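You operate a simulated robot arm through the tools that you are given. There is no shell and no other tool.

You run a simulated robot arm. Do the job below in one go: nothing can be reset, and whatever is moved stays where it is left.

Task
Get the fixture ready: green impeller on the stage tray, pin free, black knob at 0, tube slide out.
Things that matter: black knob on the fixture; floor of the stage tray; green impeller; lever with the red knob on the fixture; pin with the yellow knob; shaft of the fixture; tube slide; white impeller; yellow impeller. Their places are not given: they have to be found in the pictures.

Only the result counts: the job must be done as asked and must still hold three seconds after the hand-in. Knocking over, shifting, dropping, spilling or breaking anything else fails it.

Robot
A 7-joint arm with a two-finger parallel gripper, fixed in place. Base frame: the origin is on the floor under the middle of its stand, x ahead of it, y to its left, z up; the work surface is at about z = 632. Readings come in mm, rad, newtons and seconds.
It reaches about 1372 mm from its shoulder. Its first joint turns from -2.601 to 2.601 rad. Payload 3.43 kg.
Tool frame: the origin (TCP) lies between the finger pads and is the grasp point; the fingertips stand 30 mm ahead of it; z points along the fingers, y is the line along which they close. Largest opening 94 mm; finger width 28, thickness 10; the body of the gripper, 50 by 96 mm, starts 55 mm behind the TCP.
Orientation is that of the tool frame in the base frame, as a unit quaternion [x, y, z, w]. With the fingers straight down and closing along the base's y, the tool's x points along the base's -x, its y along +y and its z along -z.

Tools
- The arm moves only by the tool send_rows. Its argument "motion" is text: rows parted by semicolons, each of 7 numbers parted by spaces: the shift along the base's x, y, z in units of 500 mm (1.0 is 500 mm), then the turn, a rotation vector about the base's x, y, z in units of 120 degrees (1.0 is 120 degrees), then the finger opening in mm, from 0 to 94. In form: dx dy dz wx wy wz jaw; .... A call has 1 to 20 rows; each row is the pose to reach, as a shift and turn from the pose commanded when the call began. A call with a number of a shift or a turn outside -1 to 1 is refused whole. A row lasts 0.2 s, in which the tool goes at most 50 mm and 0.15 rad; a call with a longer step from one row to the next is refused whole, and so is a gripper value outside its range. Where a pose cannot be reached the arm comes as near as it can. A force on the tool above 60 N (or 10 N above the force at the start of the call, whichever is more), or a blocked arm, ends the call early, and 0.2 s more pass. Each finger travels about 45 mm/s and halts on what it meets, pressing with about 34 N; the grip force reading is that of the motor and also rises with nothing between the fingers. The clock runs only during rows and for 0.2 s after the last one: add rows that repeat a pose to give the fingers time. It gives the time, the measured TCP pose, the force on the tool (base axes), the opening and the grip force at its end, in the units of the frame above (readings bear some noise), with the torque about the TCP (base axes, N m) and any sound that the robot's microphone picked up.
- Cameras (640 x 400 px; columns grow to the right, rows downward): "scene" is fixed at [400, 649.6, 1349.4]; the picture's right is [-0.36, -0.93, 0.00], its down [0.55, -0.21, -0.81] and it looks along [0.76, -0.29, 0.59] (base axes); focal length 214 px, centre (320, 200). "wrist" rides on the gripper at [76, 14, -102] in the tool frame; the picture's right is [-0.18, 0.98, 0.00], its down [-0.75, -0.14, -0.64] and it looks along [-0.63, -0.12, 0.77] (tool axes); focal length 243 px, centre (320, 200).
- camera(camera): a new picture of that camera. The clock stands still meanwhile.
- probe_pixels(camera, pixels): there is no depth. For up to 12 entries [column, row, z] of the newest picture of that camera ("zoom" is the newest enlarged one), the place [x, y] in the base frame at which the ray of that pixel passes the height z, good to about 2 mm. The clock stands still meanwhile.
- close_up(camera, box): a new picture of the part [left, top, right, bottom] of that camera's present view, enlarged. The clock stands still meanwhile.
- job_done(): hands the job in; it is judged then, once.

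Leave the gripper open and the arm clear of the work at the hand-in unless told otherwise.

The tools are called as a command line: name --argument value ..., lists and objects as JSON in quotes. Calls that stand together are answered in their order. send_rows: Moves the arm, as the interface text tells. Its arguments: {"type":"object","properties":{"motion":{"type":"string"}},"required":["motion"]} The other tools are called the same way: camera (camera) takes a picture; probe_pixels (camera, pixels) gives the place at which the rays of pixels pass given heights; close_up (camera, box) takes an enlarged picture of a part of a camera's view; job_done () hands the job in.

At the start:

```text
t: 0.0
tcp_pos: [215.7, 720.5, 1068.3]
orientation: [0.0, 1.0, 0.001, 0.0]
contact_force: [0.7, 0.9, 0.1]
ft_torque: [-0.01, -0.01, -0.02]
grip_width: 93.9
finger_force: 0.0
```

scene: 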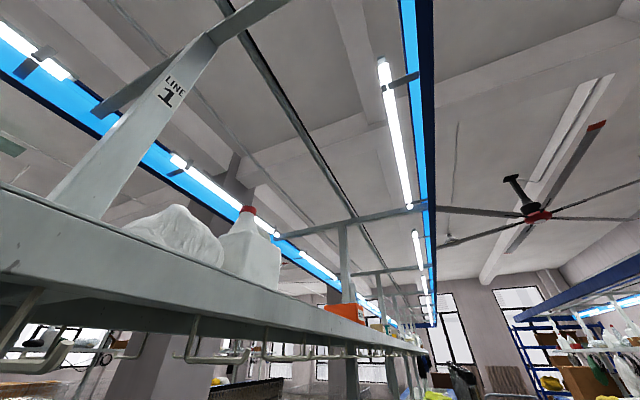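
wrist: 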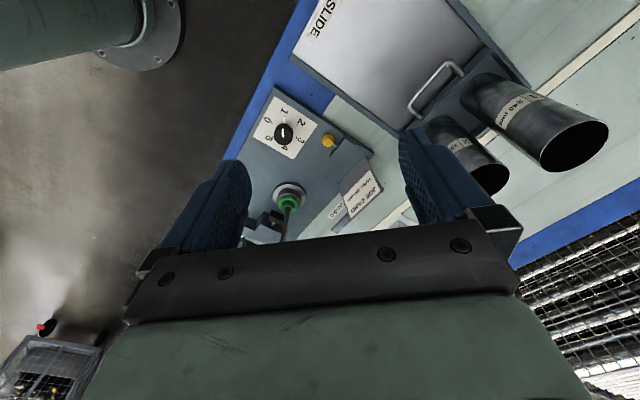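

The scene camera points at the ceiling and shows nothing of the work. The wrist view shows a fixture with a dial, a yellow knob, a green part on a shaft, and a slide cover with a handle and tubes. I'll enlarge the wrist view to see more.

close_up --camera "wrist" --box '[220, 60, 420, 250]'

close_up --camera "wrist" --box '[0, 300, 140, 400]'

close_up --camera "wrist" --box '[270, 0, 640, 240]'

```text
2.11 times, centred on (320, 155) of wrist
```

zoom: 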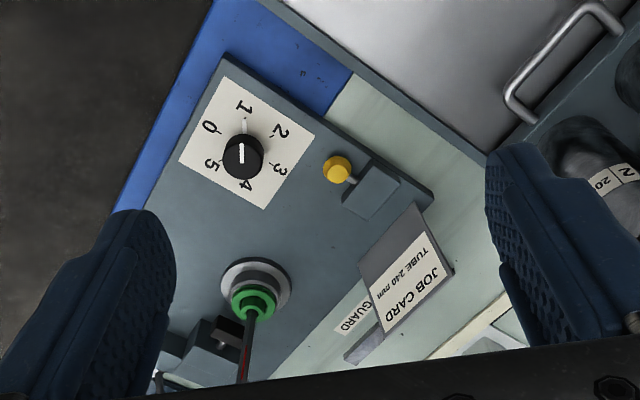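

```text
4.00 times, centred on (70, 350) of wrist
```

zoom: 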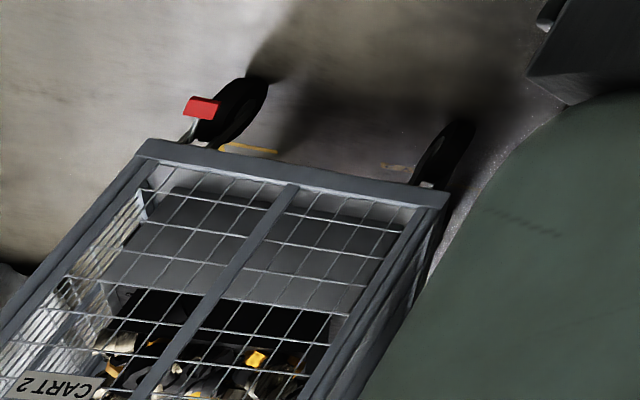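

```text
1.67 times, centred on (455, 120) of wrist
```

zoom: 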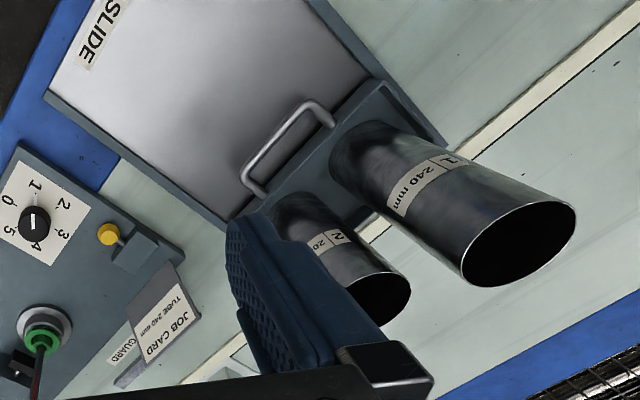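

The fixture has a dial (0–5) at about (284,133), a yellow knob at (327,140) and a green part on a shaft at (289,203). A job card reads "TUBE 240 mm", and the slide has two tubes. I'll probe those pixels for positions at several heights.

camera --camera "wrist"

probe_pixels --camera "wrist" --pixels '[[284, 133, 632], [284, 133, 700], [327, 140, 632], [327, 140, 700], [289, 203, 632], [289, 203, 700], [275, 90, 632], [375, 155, 632], [435, 90, 700], [230, 160, 632], [297, 55, 632], [515, 265, 632]]'

```text
taken
```

wrist: 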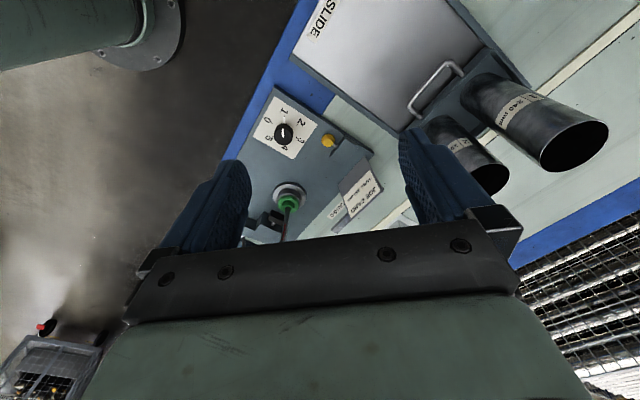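

```text
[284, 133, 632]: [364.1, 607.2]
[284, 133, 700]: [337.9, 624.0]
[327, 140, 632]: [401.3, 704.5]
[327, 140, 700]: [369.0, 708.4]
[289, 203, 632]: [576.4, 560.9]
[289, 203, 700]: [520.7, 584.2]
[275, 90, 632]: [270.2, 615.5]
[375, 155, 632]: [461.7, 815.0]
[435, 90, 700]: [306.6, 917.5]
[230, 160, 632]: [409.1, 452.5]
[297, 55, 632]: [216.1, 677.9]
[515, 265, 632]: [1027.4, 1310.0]
```

The table is turned about 45° to the base axes, and its near edge runs along roughly (0.67, -0.74). The other impellers and the tray are probably further right, hidden behind the gripper. I'll raise the arm, move it back toward the middle, and yaw it to face the table square on for an overview.

send_rows --motion "0.017 -0.062 0.02 0 0 0.035 94; 0.035 -0.124 0.04 0 0 0.07 94; 0.052 -0.187 0.06 0 0 0.105 94; 0.07 -0.249 0.08 0 0 0.14 94; 0.087 -0.311 0.1 0 0 0.175 94; 0.104 -0.373 0.12 0 0 0.21 94; 0.122 -0.435 0.14 0 0 0.245 94; 0.139 -0.498 0.16 0 0 0.28 94; 0.157 -0.56 0.18 0 0 0.315 94; 0.174 -0.622 0.2 0 0 0.35 94; 0.174 -0.622 0.2 0 0 0.35 94"

camera --camera "wrist"

```text
t: 2.4
tcp_pos: [335.0, 458.0, 1086.8]
orientation: [-0.359, 0.933, 0.018, 0.023]
contact_force: [1.5, 3.1, -5.1]
ft_torque: [-0.1, -0.12, -0.11]
grip_width: 94.0
finger_force: 0.0
out of reach, approached as far as the arm can: row 4, 5, 6, 7, 8, 9, 10, 11
```

```text
taken
```

wrist: 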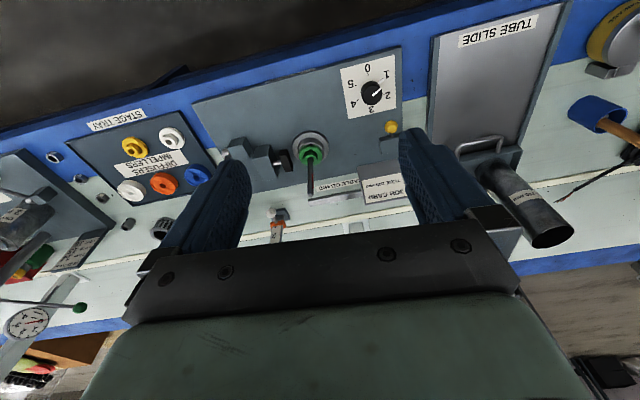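

This is a good overview. The stage tray is at about (140,155) with impellers and diffusers on it, and the fixture is in the middle. Next I'll enlarge each part.

close_up --camera "wrist" --box '[30, 90, 240, 230]'

close_up --camera "wrist" --box '[215, 40, 425, 250]'

close_up --camera "wrist" --box '[380, 0, 640, 260]'

close_up --camera "wrist" --box '[0, 140, 150, 400]'

```text
2.86 times, centred on (135, 160) of wrist
```

zoom: 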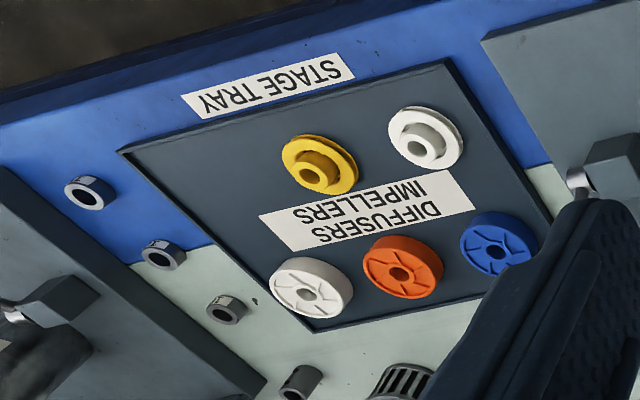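

```text
1.90 times, centred on (320, 145) of wrist
```

zoom: 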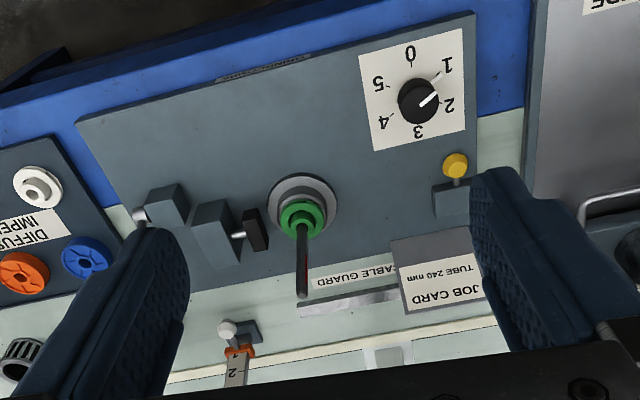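

```text
1.54 times, centred on (510, 130) of wrist
```

zoom: 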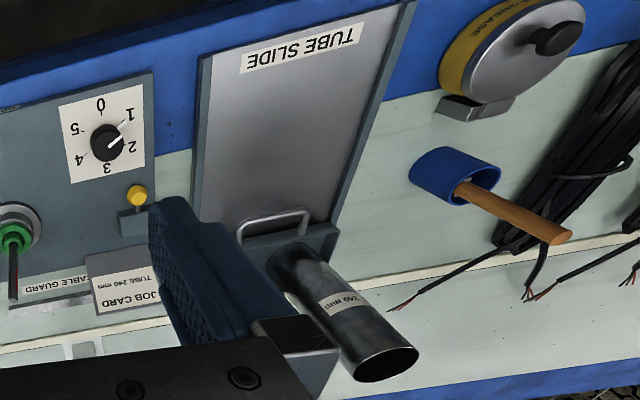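

```text
1.54 times, centred on (75, 270) of wrist
```

zoom: 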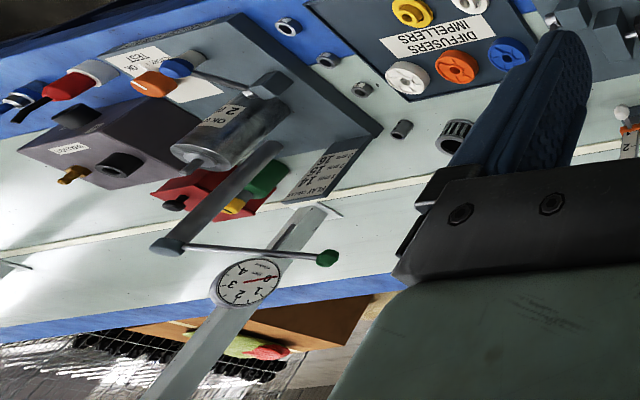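

The stage tray holds the yellow and white impellers plus the white, orange and blue diffusers. The green impeller sits on the fixture's shaft, and the dial points at about 1.3. I'll probe the main features at plausible heights.

probe_pixels --camera "wrist" --pixels '[[372, 93, 660], [310, 155, 660], [391, 127, 660], [480, 145, 660], [134, 146, 645], [172, 138, 645], [163, 183, 645], [70, 144, 640], [177, 118, 640], [194, 103, 640], [400, 48, 640], [310, 195, 760]]'

close_up --camera "wrist" --box '[210, 100, 330, 200]'

close_up --camera "wrist" --box '[320, 50, 420, 150]'

```text
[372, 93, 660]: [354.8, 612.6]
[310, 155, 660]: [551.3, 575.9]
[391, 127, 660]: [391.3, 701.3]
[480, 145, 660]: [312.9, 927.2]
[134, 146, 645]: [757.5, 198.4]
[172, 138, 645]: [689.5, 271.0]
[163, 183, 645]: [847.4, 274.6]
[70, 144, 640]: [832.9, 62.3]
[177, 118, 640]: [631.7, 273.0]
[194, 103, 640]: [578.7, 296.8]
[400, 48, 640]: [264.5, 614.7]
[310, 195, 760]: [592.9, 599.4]
```

```text
4.00 times, centred on (270, 150) of wrist
```

zoom: 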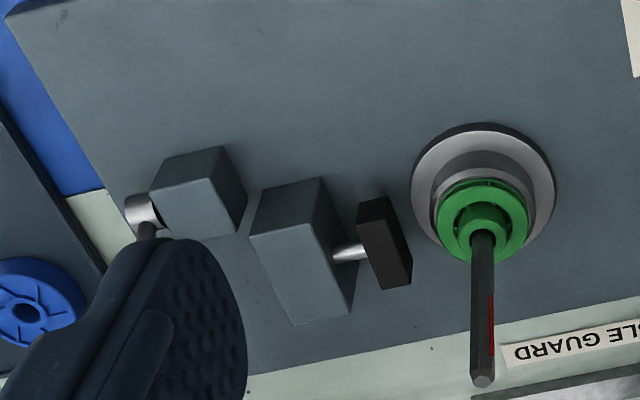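

```text
4.00 times, centred on (370, 100) of wrist
```

zoom: 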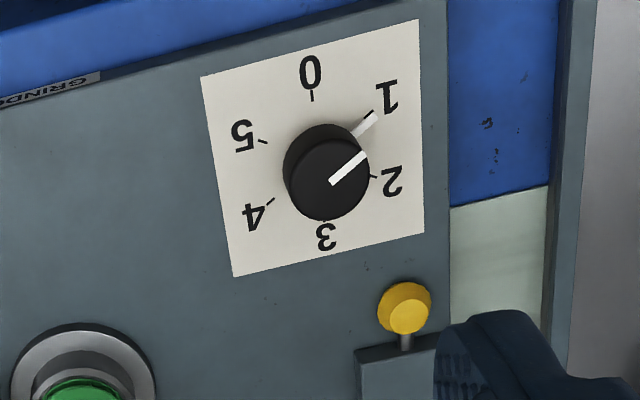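

The dial pointer is near 1. The shaft is a tall post with a red mark and a black pad clamp beside it, and a lever pivot at left is partly hidden by a finger. The last move ended out of reach, so I'll make a small test move down to learn which commanded pose the next call starts from.

send_rows --motion "0 0 -0.05 0 0 0 94; 0 0 -0.1 0 0 0 94; 0 0 -0.1 0 0 0 94"

```text
t: 3.2
tcp_pos: [333.6, 458.6, 1035.6]
orientation: [-0.358, 0.933, 0.017, 0.022]
contact_force: [0.4, -0.9, 0.8]
ft_torque: [-0.01, 0.04, -0.01]
grip_width: 93.8
finger_force: 0.0
```

The next call starts from the pose actually reached. I'll straighten the tool tilt, yaw to about 44.7° to match the table, and move lower in front of the fixture.

send_rows --motion "0.032 -0.032 -0.043 -0.006 0.003 0.006 94; 0.065 -0.065 -0.086 -0.0115 0.0067 0.011 94; 0.097 -0.097 -0.13 -0.017 0.01 0.017 94; 0.129 -0.129 -0.171 -0.023 0.0133 0.0223 94; 0.129 -0.129 -0.171 -0.023 0.0133 0.0223 94"

camera --camera "wrist"

```text
t: 4.4
tcp_pos: [399.0, 392.7, 949.6]
orientation: [-0.38, 0.925, 0.001, 0.001]
contact_force: [-0.7, 0.7, 0.3]
ft_torque: [0.0, 0.0, -0.03]
grip_width: 94.1
finger_force: 0.0
```

```text
taken
```

wrist: 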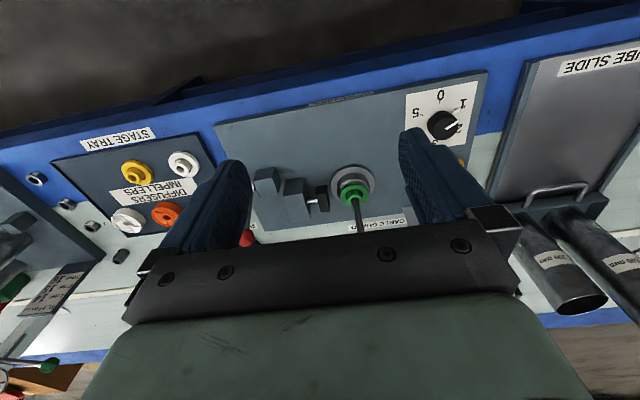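

A red knob shows at (247,240). I'll move forward and slightly right for a closer look down on the fixture.

send_rows --motion "0.065 0.01 0 0 0 0 94; 0.13 0.019 0 0 0 0 94; 0.196 0.028 0 0 0 0 94; 0.196 0.028 0 0 0 0 94"

camera --camera "wrist"

close_up --camera "wrist" --box '[230, 30, 430, 230]'

```text
t: 5.4
tcp_pos: [498.8, 407.4, 949.3]
orientation: [-0.379, 0.925, 0.002, 0.001]
contact_force: [0.0, 0.1, 0.9]
ft_torque: [0.01, -0.02, -0.01]
grip_width: 93.8
finger_force: 0.1
```

```text
taken
```

wrist: 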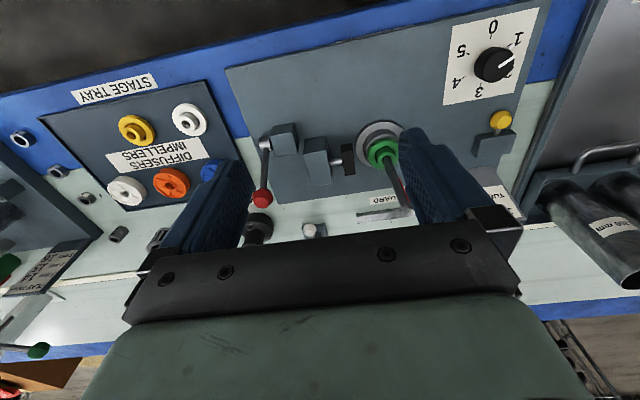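

```text
2.00 times, centred on (330, 130) of wrist
```

zoom: 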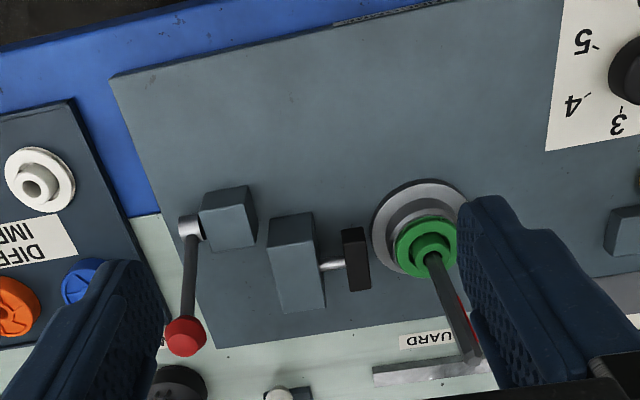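

I can now see the lever with the red knob, from pivot (265,140) to knob (261,197). A black pad on a rod is next to the shaft hub. I'll zoom in on the label on the fixture's edge, the pad and the pin.

close_up --camera "wrist" --box '[320, 0, 460, 60]'

close_up --camera "wrist" --box '[240, 110, 400, 220]'

close_up --camera "wrist" --box '[440, 10, 560, 170]'

probe_pixels --camera "wrist" --pixels '[[380, 140, 645], [265, 140, 645], [265, 140, 680], [261, 197, 680], [261, 197, 740], [348, 160, 660], [500, 119, 660], [500, 119, 690], [493, 65, 645], [186, 120, 640], [137, 130, 640], [228, 72, 640]]'

```text
4.57 times, centred on (390, 30) of wrist
```

zoom: 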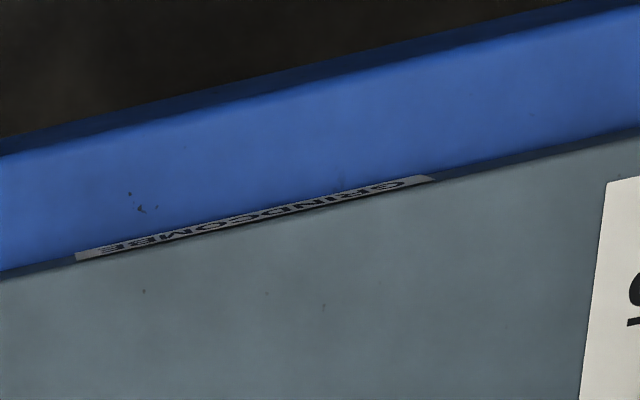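

```text
3.64 times, centred on (320, 165) of wrist
```

zoom: 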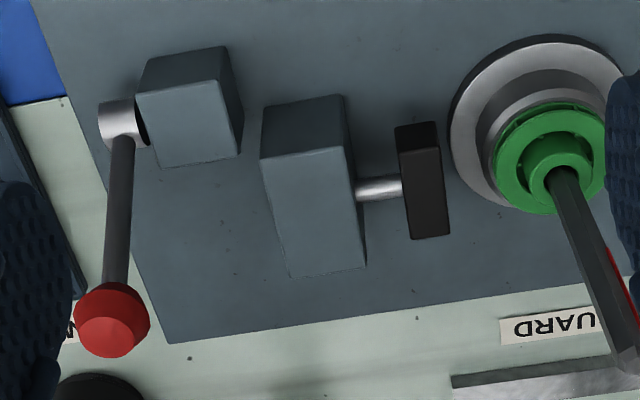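

```text
2.50 times, centred on (500, 90) of wrist
```

zoom: 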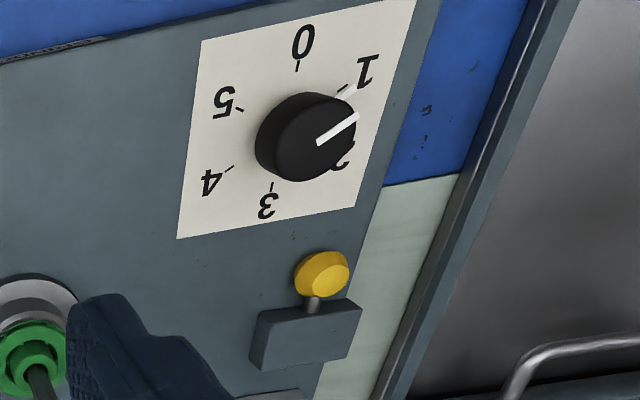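

```text
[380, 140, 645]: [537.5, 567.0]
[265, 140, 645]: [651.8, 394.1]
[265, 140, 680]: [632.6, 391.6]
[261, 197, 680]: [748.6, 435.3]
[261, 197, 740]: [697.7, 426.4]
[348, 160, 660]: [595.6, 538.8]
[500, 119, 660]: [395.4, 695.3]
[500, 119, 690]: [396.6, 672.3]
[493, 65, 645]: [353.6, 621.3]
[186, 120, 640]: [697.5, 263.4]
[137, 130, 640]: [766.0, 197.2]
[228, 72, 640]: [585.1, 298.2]
```

The pin's yellow knob is on the robot side of a small block and its stem is horizontal, so it likely pulls straight toward the robot. Next I'll view the tube slide more closely.

send_rows --motion "-0.068 0.055 0 0 0 0 94; -0.135 0.111 0 0 0 0 94; -0.203 0.166 0 0 0 0 94; -0.27 0.221 0 0 0 0 94; -0.338 0.277 0 0 0 0 94; -0.405 0.332 0 0 0 0 94; -0.473 0.387 0 0 0 0 94; -0.54 0.443 0 0 0 0 94; -0.608 0.498 0 0 0 0 94; -0.608 0.498 0 0 0 0 94"

camera --camera "wrist"

close_up --camera "wrist" --box '[240, 0, 440, 230]'

```text
t: 7.6
tcp_pos: [189.7, 656.3, 947.8]
orientation: [-0.38, 0.925, 0.0, 0.0]
contact_force: [0.0, 0.2, 0.0]
ft_torque: [-0.02, 0.04, 0.0]
grip_width: 93.8
finger_force: 0.0
```

```text
taken
```

wrist: 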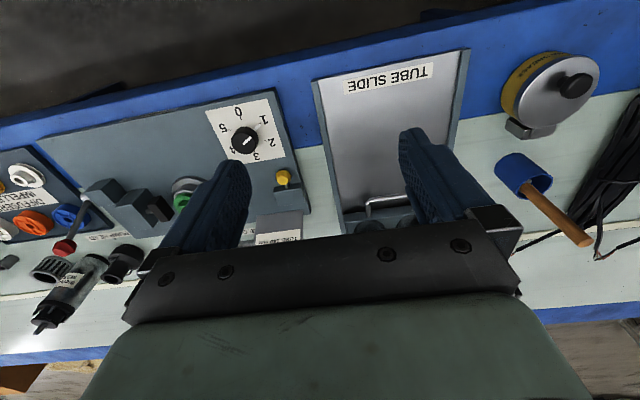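

```text
1.74 times, centred on (340, 115) of wrist
```

zoom: 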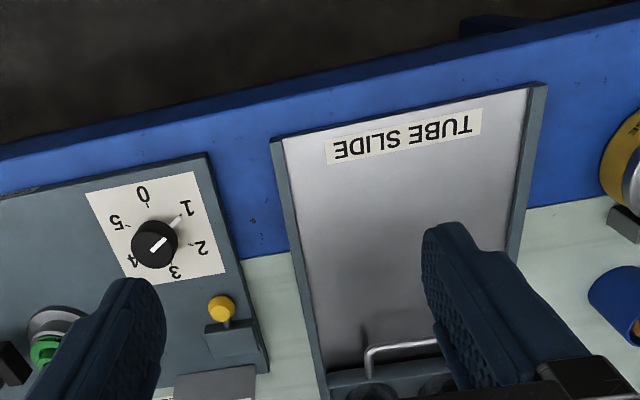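

The slide is a silver track with a carriage at its far end carrying the tubes and a handle. I'll move forward and left to see the handle between the fingers, staying above the tube tops, which I estimate at z≈872.

send_rows --motion "0.025 0.067 0.01 0 0 0 94; 0.05 0.134 0.02 0 0 0 94; 0.075 0.201 0.03 0 0 0 94; 0.1 0.268 0.04 0 0 0 94; 0.1 0.268 0.04 0 0 0 94"

camera --camera "wrist"

close_up --camera "wrist" --box '[240, 0, 440, 230]'

```text
t: 8.8
tcp_pos: [239.9, 787.6, 969.8]
orientation: [-0.38, 0.925, 0.001, 0.0]
contact_force: [0.1, -0.2, 0.2]
ft_torque: [0.02, 0.0, 0.01]
grip_width: 94.1
finger_force: 0.1
```

```text
taken
```

wrist: 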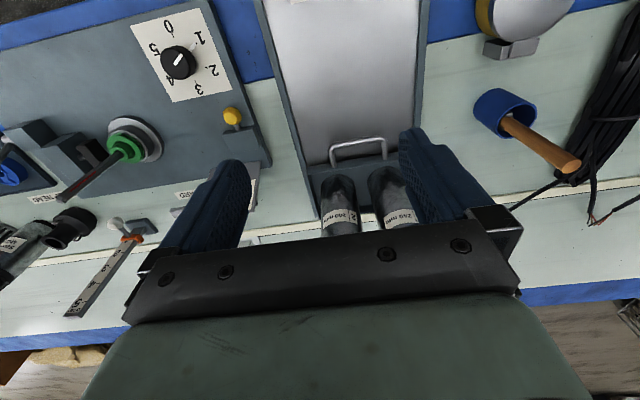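

```text
1.74 times, centred on (340, 115) of wrist
```

zoom: 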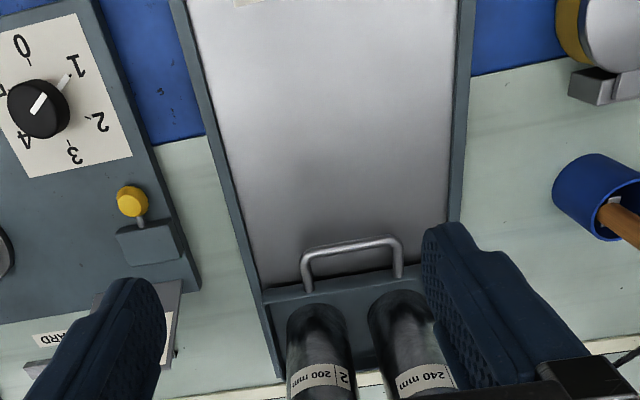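

The handle is a staple-shaped bar sticking out toward the robot from the tube carriage. I'll probe features in this view at two heights each so I can triangulate them against another view.

probe_pixels --camera "zoom" --pixels '[[303, 258, 660], [303, 258, 700], [400, 243, 660], [400, 243, 700], [132, 201, 660], [132, 201, 700], [149, 241, 640], [149, 241, 680], [308, 290, 650], [398, 277, 650], [265, 295, 650], [452, 262, 650]]'

close_up --camera "wrist" --box '[40, 0, 280, 220]'

```text
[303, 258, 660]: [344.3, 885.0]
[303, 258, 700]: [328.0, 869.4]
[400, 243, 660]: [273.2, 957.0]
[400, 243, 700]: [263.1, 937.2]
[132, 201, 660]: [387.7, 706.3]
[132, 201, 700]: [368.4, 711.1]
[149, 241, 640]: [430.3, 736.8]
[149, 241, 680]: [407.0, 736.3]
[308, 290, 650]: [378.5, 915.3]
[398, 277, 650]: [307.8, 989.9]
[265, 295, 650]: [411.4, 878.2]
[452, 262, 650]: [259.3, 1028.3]
```

```text
1.82 times, centred on (160, 110) of wrist
```

zoom: 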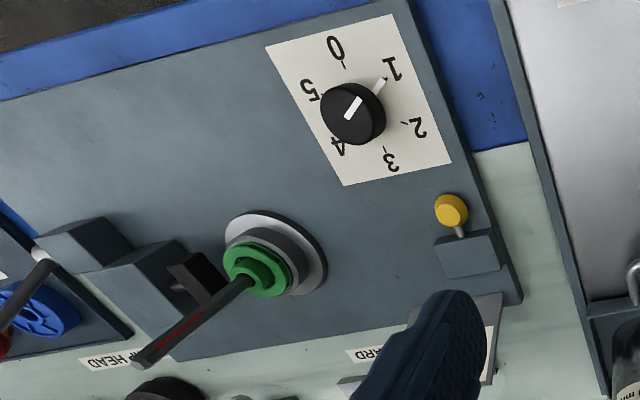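

I now need a second, lower view for triangulation. I'll move above the dial and pin area at z≈880, away from the shaft.

send_rows --motion "0.044 -0.07 -0.02 0 0 0 94; 0.088 -0.14 -0.05 0 0 0 94; 0.132 -0.21 -0.09 0 0 0 94; 0.176 -0.28 -0.135 0 0 0 94; 0.22 -0.348 -0.18 0 0 0 94; 0.22 -0.348 -0.18 0 0 0 94"

camera --camera "wrist"

close_up --camera "wrist" --box '[230, 0, 430, 200]'

```text
t: 10.2
tcp_pos: [351.0, 614.6, 878.0]
orientation: [-0.38, 0.925, 0.002, 0.0]
contact_force: [-0.8, 0.0, 0.6]
ft_torque: [0.01, -0.01, 0.02]
grip_width: 94.0
finger_force: 0.0
```

```text
taken
```

wrist: 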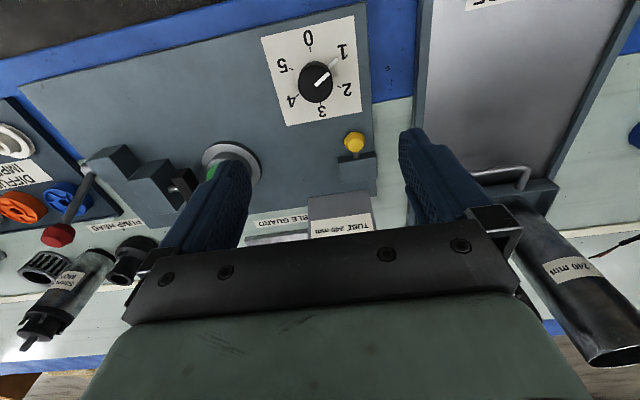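

```text
2.00 times, centred on (330, 100) of wrist
```

zoom: 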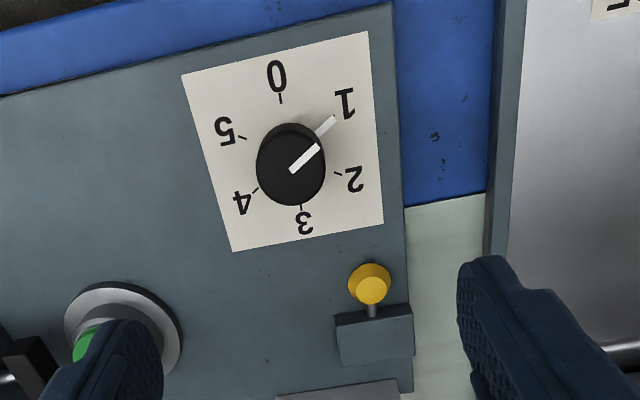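

The pointer is at 1, so turning it to 0 means about 60° counterclockwise seen from above (+z). I'll probe knob, pin and dial-mark pixels in this zoom for triangulation.

probe_pixels --camera "zoom" --pixels '[[291, 165, 640], [291, 165, 680], [369, 283, 660], [369, 283, 700], [374, 325, 640], [374, 325, 680], [281, 97, 640], [302, 208, 640], [334, 118, 640], [257, 190, 640], [396, 3, 640], [407, 205, 632]]'

probe_pixels --camera "wrist" --pixels '[[485, 173, 660], [485, 173, 700], [527, 166, 660], [527, 166, 700], [231, 160, 640], [231, 160, 660], [60, 236, 700], [60, 236, 740], [88, 175, 680], [88, 175, 700], [20, 83, 640], [370, 1, 640]]'

close_up --camera "wrist" --box '[430, 120, 590, 260]'

close_up --camera "wrist" --box '[0, 100, 260, 300]'

```text
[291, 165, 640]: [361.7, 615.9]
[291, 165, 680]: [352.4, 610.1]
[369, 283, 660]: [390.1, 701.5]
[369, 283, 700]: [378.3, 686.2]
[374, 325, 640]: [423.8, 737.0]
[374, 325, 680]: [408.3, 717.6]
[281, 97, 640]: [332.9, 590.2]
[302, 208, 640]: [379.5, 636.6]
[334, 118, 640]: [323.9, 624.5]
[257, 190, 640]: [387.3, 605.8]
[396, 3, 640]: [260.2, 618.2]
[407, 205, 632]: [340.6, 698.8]
```

```text
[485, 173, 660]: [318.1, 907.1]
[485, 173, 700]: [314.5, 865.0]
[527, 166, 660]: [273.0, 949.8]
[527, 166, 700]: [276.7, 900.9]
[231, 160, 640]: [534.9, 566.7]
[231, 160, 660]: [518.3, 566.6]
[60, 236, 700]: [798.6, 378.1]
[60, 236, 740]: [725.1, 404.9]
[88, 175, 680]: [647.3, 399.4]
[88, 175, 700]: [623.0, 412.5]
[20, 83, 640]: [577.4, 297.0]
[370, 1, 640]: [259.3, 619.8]
```

```text
2.86 times, centred on (510, 190) of wrist
```

zoom: 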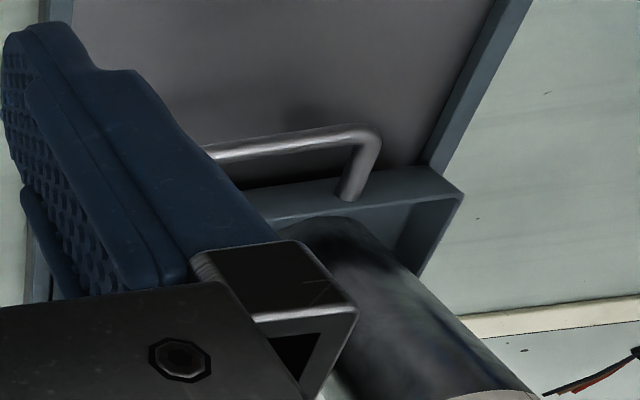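

```text
2.00 times, centred on (130, 200) of wrist
```

zoom: 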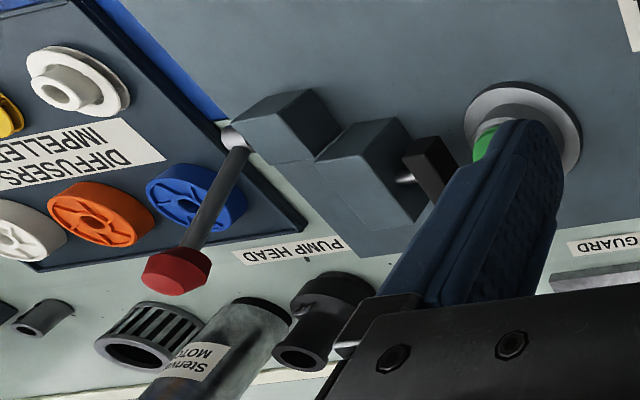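

Triangulation puts the yellow knob near (392.6, 705, 650), the handle bar near z≈650, and the dial centre near (356, 613). I'll go up and over so the camera looks straight down on the shaft, pad and lever, staying above the shaft tip.

send_rows --motion "0 0 0.08 0 0 0 94; 0 0 0.16 0 0 0 94; 0.09 -0.002 0.18 0 0 0 94; 0.18 -0.004 0.18 0 0 0 94; 0.27 -0.006 0.18 0 0 0 94; 0.36 -0.008 0.18 0 0 0 94; 0.45 -0.01 0.18 0 0 0 94; 0.53 -0.012 0.18 0 0 0 94; 0.53 -0.012 0.18 0 0 0 94"

camera --camera "wrist"

close_up --camera "wrist" --box '[220, 0, 420, 120]'

```text
t: 12.2
tcp_pos: [615.1, 610.6, 967.1]
orientation: [-0.38, 0.925, 0.001, 0.0]
contact_force: [-0.3, -0.4, 1.6]
ft_torque: [-0.02, 0.0, 0.02]
grip_width: 94.0
finger_force: 0.0
```

```text
taken
```

wrist: 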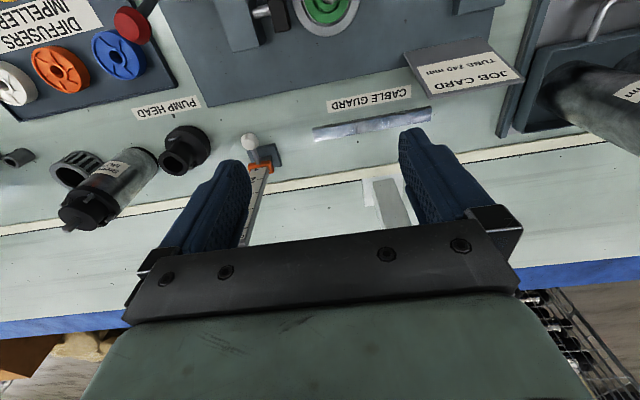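

```text
3.20 times, centred on (320, 60) of wrist
```

zoom: 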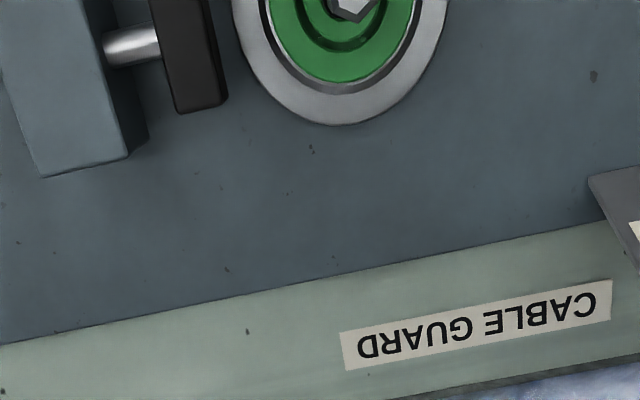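

From above there is a gap between the black pad and the hub. I'll back off 60 mm to see the whole hub and the lever.

send_rows --motion "-0.043 -0.042 0 0 0 0 94; -0.085 -0.084 0 0 0 0 94; -0.085 -0.084 0 0 0 0 94"

camera --camera "wrist"

close_up --camera "wrist" --box '[240, 0, 400, 120]'

close_up --camera "wrist" --box '[60, 0, 280, 130]'

```text
t: 13.0
tcp_pos: [571.5, 568.1, 967.6]
orientation: [-0.379, 0.925, 0.001, 0.0]
contact_force: [-1.0, 0.1, -0.3]
ft_torque: [-0.01, -0.02, 0.02]
grip_width: 94.2
finger_force: 0.1
```

```text
taken
```

wrist: 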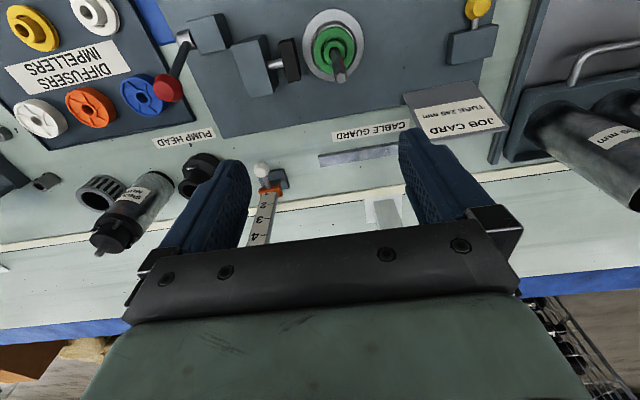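

```text
3.33 times, centred on (320, 60) of wrist
```

zoom: 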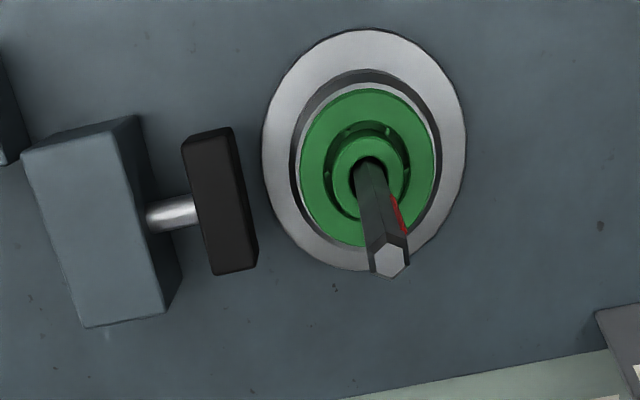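

```text
2.91 times, centred on (170, 65) of wrist
```

zoom: 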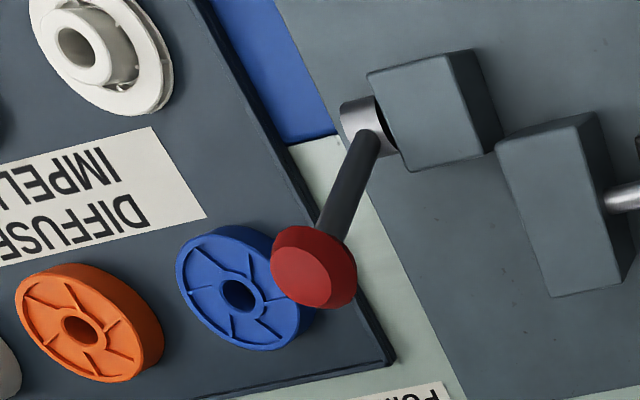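

This is a good view: the impeller seats in a cup on the hub, and its upper boss surrounds the shaft. I'll re-take the hub close-up so I can probe dimensions.

close_up --camera "wrist" --box '[270, 0, 390, 90]'

```text
4.44 times, centred on (330, 45) of wrist
```

zoom: 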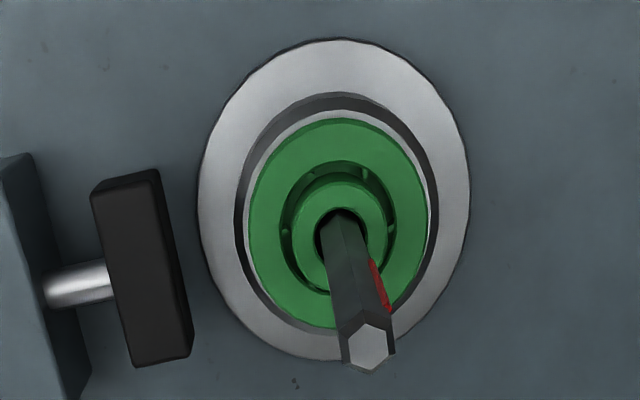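

probe_pixels --camera "zoom" --pixels '[[199, 195, 645], [470, 195, 645], [338, 38, 645], [325, 360, 645], [249, 228, 665], [428, 218, 665], [335, 118, 665], [335, 328, 665], [295, 235, 680], [387, 225, 680], [368, 345, 800], [368, 345, 820]]'

probe_pixels --camera "zoom" --pixels '[[343, 215, 665], [343, 215, 680], [335, 222, 645], [335, 222, 665], [368, 345, 780], [368, 345, 840], [340, 345, 810], [395, 345, 810], [159, 170, 650], [190, 360, 650], [90, 190, 660], [136, 365, 660]]'

```text
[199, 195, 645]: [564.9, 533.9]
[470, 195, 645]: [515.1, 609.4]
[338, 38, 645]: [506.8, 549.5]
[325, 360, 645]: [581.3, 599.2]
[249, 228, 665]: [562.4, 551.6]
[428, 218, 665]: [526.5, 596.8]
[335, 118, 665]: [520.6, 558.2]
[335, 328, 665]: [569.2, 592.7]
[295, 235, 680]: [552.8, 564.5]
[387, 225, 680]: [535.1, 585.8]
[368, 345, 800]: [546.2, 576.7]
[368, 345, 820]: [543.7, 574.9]
```

```text
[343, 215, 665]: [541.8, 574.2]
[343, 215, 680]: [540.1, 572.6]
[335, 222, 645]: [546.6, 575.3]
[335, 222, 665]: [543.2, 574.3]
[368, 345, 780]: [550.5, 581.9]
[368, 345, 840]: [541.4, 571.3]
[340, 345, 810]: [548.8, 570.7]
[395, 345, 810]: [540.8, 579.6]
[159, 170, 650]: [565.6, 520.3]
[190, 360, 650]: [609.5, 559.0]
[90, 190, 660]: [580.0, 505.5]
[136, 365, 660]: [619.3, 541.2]
```

The hub axis comes out near (543.5, 574.5), the shaft tip near z≈820, the disc about 58 mm across and the boss about 28 mm. The shaft rises about 155 mm above the impeller, so a straight-down grasp would hit the palm and I need a tilted grasp. I'll look at the tray impellers, which probably share the shape.

close_up --camera "wrist" --box '[0, 0, 160, 100]'

probe_pixels --camera "zoom" --pixels '[[370, 55, 640], [135, 85, 640], [355, 400, 640], [145, 395, 640], [560, 385, 640], [630, 0, 640], [60, 270, 640], [420, 270, 640], [30, 0, 640]]'

```text
4.00 times, centred on (80, 50) of wrist
```

zoom: 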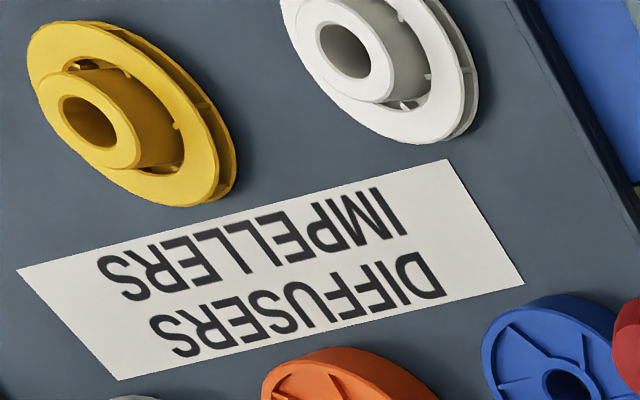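

```text
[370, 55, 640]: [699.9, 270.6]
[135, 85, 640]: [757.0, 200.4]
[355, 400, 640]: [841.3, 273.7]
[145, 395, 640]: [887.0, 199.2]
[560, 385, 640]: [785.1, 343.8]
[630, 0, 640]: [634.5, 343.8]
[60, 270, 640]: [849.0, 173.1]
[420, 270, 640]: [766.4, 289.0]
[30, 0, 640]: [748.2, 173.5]
```

The impeller is two shrouds with vanes between them and a tall boss on top. I'll go over the tray for a full view to pick a free spot and measure heights.

send_rows --motion "0.049 -0.065 0 0 0 0 94; 0.097 -0.13 0 0 0 0 94; 0.146 -0.196 -0.02 0 0 0 94; 0.195 -0.261 -0.04 0 0 0 94; 0.243 -0.326 -0.06 0 0 0 94; 0.292 -0.391 -0.08 0 0 0 94; 0.341 -0.456 -0.1 0 0 0 94; 0.39 -0.522 -0.12 0 0 0 94; 0.438 -0.587 -0.134 0 0 0 94; 0.487 -0.652 -0.134 0 0 0 94; 0.487 -0.652 -0.134 0 0 0 94"

camera --camera "wrist"

close_up --camera "wrist" --box '[180, 0, 480, 190]'

```text
t: 15.4
tcp_pos: [816.8, 242.3, 901.9]
orientation: [-0.382, 0.924, 0.001, -0.001]
contact_force: [-1.0, -0.8, 0.1]
ft_torque: [-0.05, 0.01, 0.04]
grip_width: 93.7
finger_force: 0.0
```

```text
taken
```

wrist: 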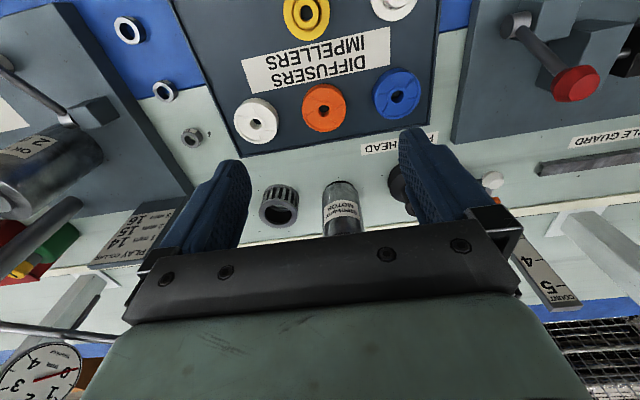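

```text
2.11 times, centred on (330, 95) of wrist
```

zoom: 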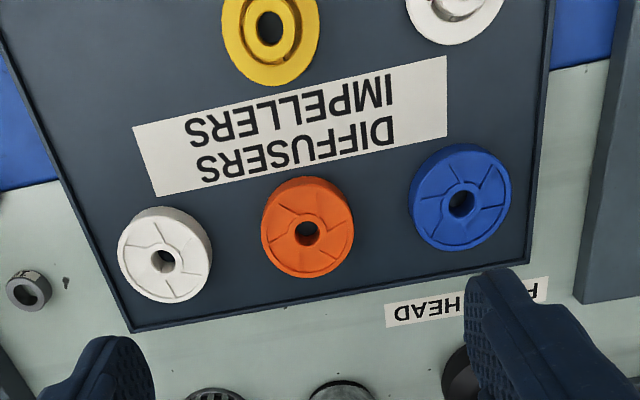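

The free spot should be beside the yellow impeller. I'll back up 120 mm to see that part of the tray.

send_rows --motion "-0.057 -0.056 0 0 0 0 94; -0.114 -0.112 0 0 0 0 94; -0.17 -0.168 0 0 0 0 94; -0.17 -0.168 0 0 0 0 94"

camera --camera "wrist"

close_up --camera "wrist" --box '[180, 0, 480, 190]'

```text
t: 16.4
tcp_pos: [733.2, 157.2, 898.2]
orientation: [-0.38, 0.925, 0.001, 0.0]
contact_force: [0.1, -0.4, 0.3]
ft_torque: [0.01, -0.03, -0.01]
grip_width: 94.1
finger_force: 0.0
```

```text
taken
```

wrist: 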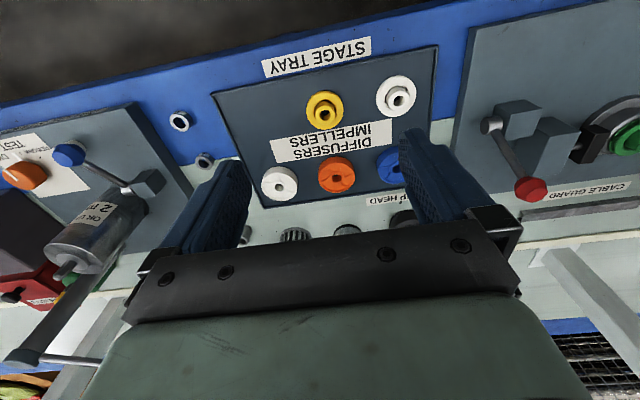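

```text
2.11 times, centred on (330, 95) of wrist
```

zoom: 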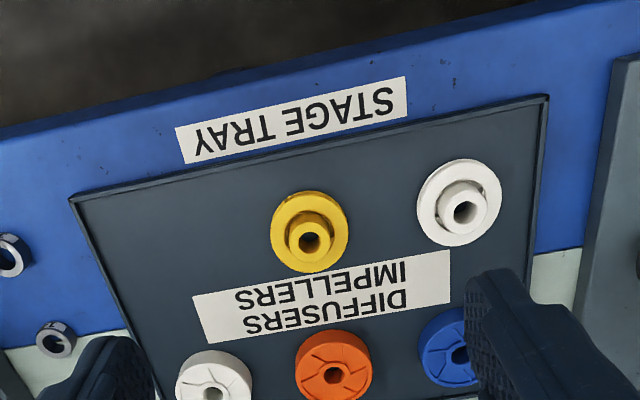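

There is free space left of the yellow impeller, at zoom (175,255). I'll probe the tray corners, impellers and free spot.

probe_pixels --camera "zoom" --pixels '[[70, 198, 640], [548, 97, 640], [175, 255, 640], [306, 225, 645], [457, 196, 645], [271, 232, 645], [348, 225, 645], [416, 205, 645], [502, 195, 645], [118, 290, 640], [310, 238, 670], [466, 212, 670]]'

close_up --camera "wrist" --box '[200, 40, 320, 130]'

```text
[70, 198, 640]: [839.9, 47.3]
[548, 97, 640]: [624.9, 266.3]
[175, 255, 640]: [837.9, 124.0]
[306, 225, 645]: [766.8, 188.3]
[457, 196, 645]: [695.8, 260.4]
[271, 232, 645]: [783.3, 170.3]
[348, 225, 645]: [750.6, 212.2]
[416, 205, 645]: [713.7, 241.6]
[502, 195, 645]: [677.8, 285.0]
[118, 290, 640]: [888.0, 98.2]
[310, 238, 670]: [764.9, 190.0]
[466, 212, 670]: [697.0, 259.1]
```

```text
4.44 times, centred on (260, 85) of wrist
```

zoom: 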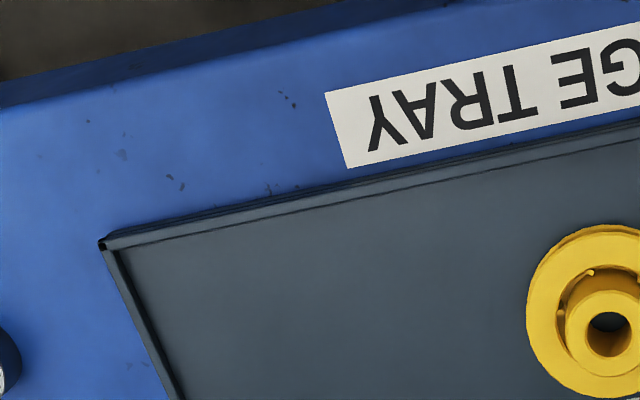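

The free slot is near (833, 122) on the tray. To measure impeller heights I'll drop in front of the tray and tilt the fingers forward 35°, so the wrist camera sees the impellers from the side.

send_rows --motion "-0.008 -0.008 -0.05 0.034 -0.0346 0 94; -0.016 -0.0155 -0.1 0.068 -0.069 0 94; -0.0235 -0.023 -0.15 0.1025 -0.104 0 94; -0.031 -0.031 -0.21 0.137 -0.138 0 94; -0.039 -0.039 -0.28 0.171 -0.173 0 94; -0.047 -0.0464 -0.34 0.205 -0.2075 0 94; -0.047 -0.0464 -0.356 0.205 -0.2075 0 94; -0.047 -0.0464 -0.356 0.205 -0.2075 0 94"

camera --camera "wrist"

close_up --camera "wrist" --box '[240, 80, 420, 200]'

```text
t: 18.2
tcp_pos: [707.8, 134.5, 722.5]
orientation: [-0.362, 0.882, 0.114, 0.279]
contact_force: [0.2, 0.1, 0.4]
ft_torque: [0.03, -0.01, 0.01]
grip_width: 94.3
finger_force: 0.1
```

```text
taken
```

wrist: 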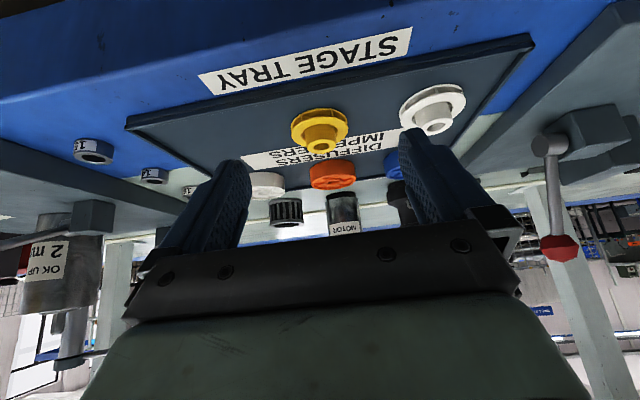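

```text
3.33 times, centred on (330, 140) of wrist
```

zoom: 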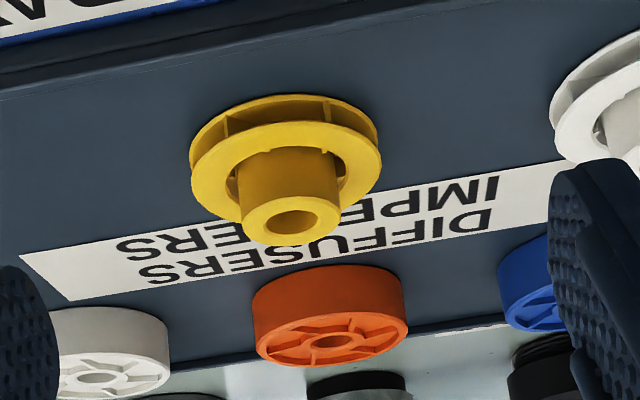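

This side view shows the boss standing well above the shrouds. I'll probe the yellow impeller's boss top, the shroud edges and the tray floor at several heights.

probe_pixels --camera "zoom" --pixels '[[289, 219, 660], [289, 219, 670], [289, 219, 680], [190, 168, 650], [382, 163, 650], [190, 168, 660], [382, 163, 660], [287, 94, 636], [287, 94, 640], [286, 224, 650], [237, 215, 670], [341, 215, 670]]'

close_up --camera "wrist" --box '[270, 90, 370, 165]'

```text
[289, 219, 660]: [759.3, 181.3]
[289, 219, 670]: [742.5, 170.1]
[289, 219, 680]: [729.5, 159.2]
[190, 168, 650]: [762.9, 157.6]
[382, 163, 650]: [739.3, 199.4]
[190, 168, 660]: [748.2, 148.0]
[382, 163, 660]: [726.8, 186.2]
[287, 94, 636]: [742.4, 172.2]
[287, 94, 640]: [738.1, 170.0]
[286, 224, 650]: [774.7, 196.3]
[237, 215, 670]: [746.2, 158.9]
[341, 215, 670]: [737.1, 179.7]
```

```text
5.33 times, centred on (320, 128) of wrist
```

zoom: 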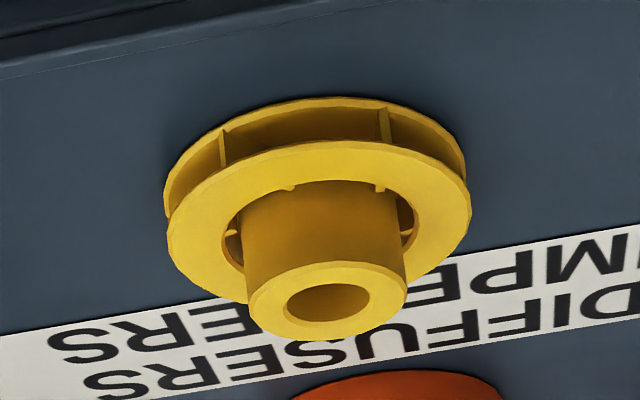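

The heights I get here look inconsistent with a 632 mm surface. I'll check by probing known tray corners in this tilted view.

camera --camera "wrist"

probe_pixels --camera "wrist" --pixels '[[126, 120, 630], [126, 120, 640], [531, 36, 630], [531, 36, 640], [199, 73, 632], [412, 28, 632], [320, 141, 650], [320, 141, 660], [290, 131, 640], [347, 127, 640]]'

close_up --camera "wrist" --box '[110, 90, 230, 180]'

```text
taken
```

wrist: 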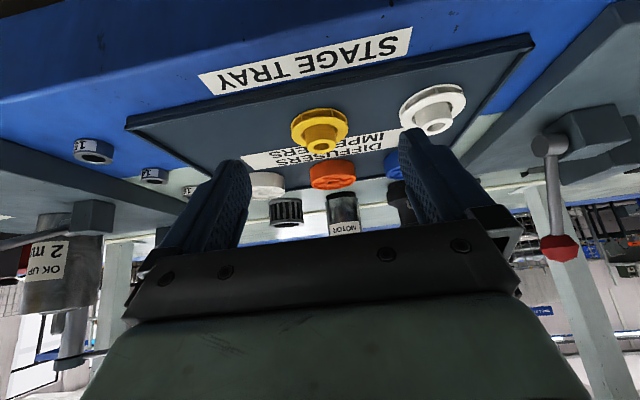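

```text
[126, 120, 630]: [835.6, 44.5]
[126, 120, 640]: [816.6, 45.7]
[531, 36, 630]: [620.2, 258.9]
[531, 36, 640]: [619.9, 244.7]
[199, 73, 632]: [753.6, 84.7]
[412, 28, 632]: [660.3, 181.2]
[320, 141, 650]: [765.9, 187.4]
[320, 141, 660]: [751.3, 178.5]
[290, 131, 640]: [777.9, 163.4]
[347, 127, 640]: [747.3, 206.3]
```

```text
4.44 times, centred on (170, 135) of wrist
```

zoom: 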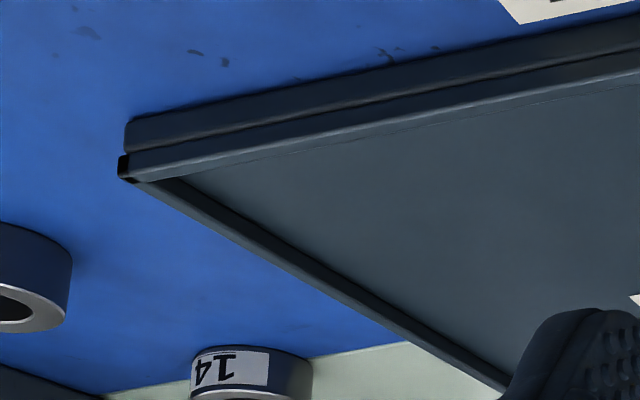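

The estimate is sensitive to about a millimetre per pixel, and the tray impeller's boss top comes out near z≈653. I'll get the same tilted side view of the fixture: rise, cross over, and come down in front of the shaft.

send_rows --motion "0 0 0.09 0 0 0 94; 0 0 0.18 0 0 0 94; -0.024 0.036 0.26 0 0 0 94; -0.078 0.117 0.26 0 0 0 94; -0.132 0.197 0.26 0 0 0 94; -0.186 0.278 0.26 0 0 0 94; -0.24 0.358 0.26 0 0 0 94; -0.294 0.439 0.26 0 0 0 94; -0.348 0.52 0.26 0 0 0 94; -0.402 0.6 0.26 0 0 0 94; -0.456 0.68 0.26 0 0 0 94; -0.486 0.725 0.2 0 0 0 94; -0.486 0.725 0.12 0 0 0 94; -0.486 0.725 0.075 0 0 0 94; -0.486 0.725 0.075 0 0 0 94"

camera --camera "wrist"

close_up --camera "wrist" --box '[240, 60, 420, 240]'

```text
t: 21.4
tcp_pos: [464.1, 495.6, 761.4]
orientation: [-0.362, 0.882, 0.115, 0.278]
contact_force: [0.0, 1.3, -0.1]
ft_torque: [-0.01, 0.01, -0.01]
grip_width: 94.0
finger_force: 0.1
```

```text
taken
```

wrist: 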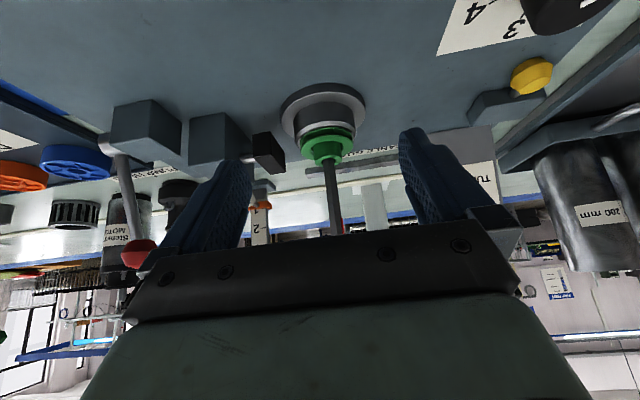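

```text
2.22 times, centred on (330, 150) of wrist
```

zoom: 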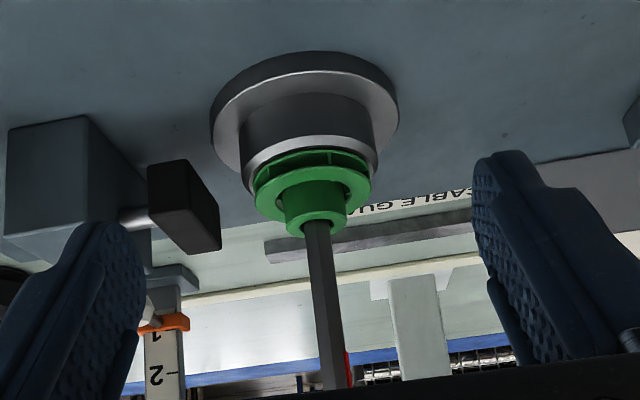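

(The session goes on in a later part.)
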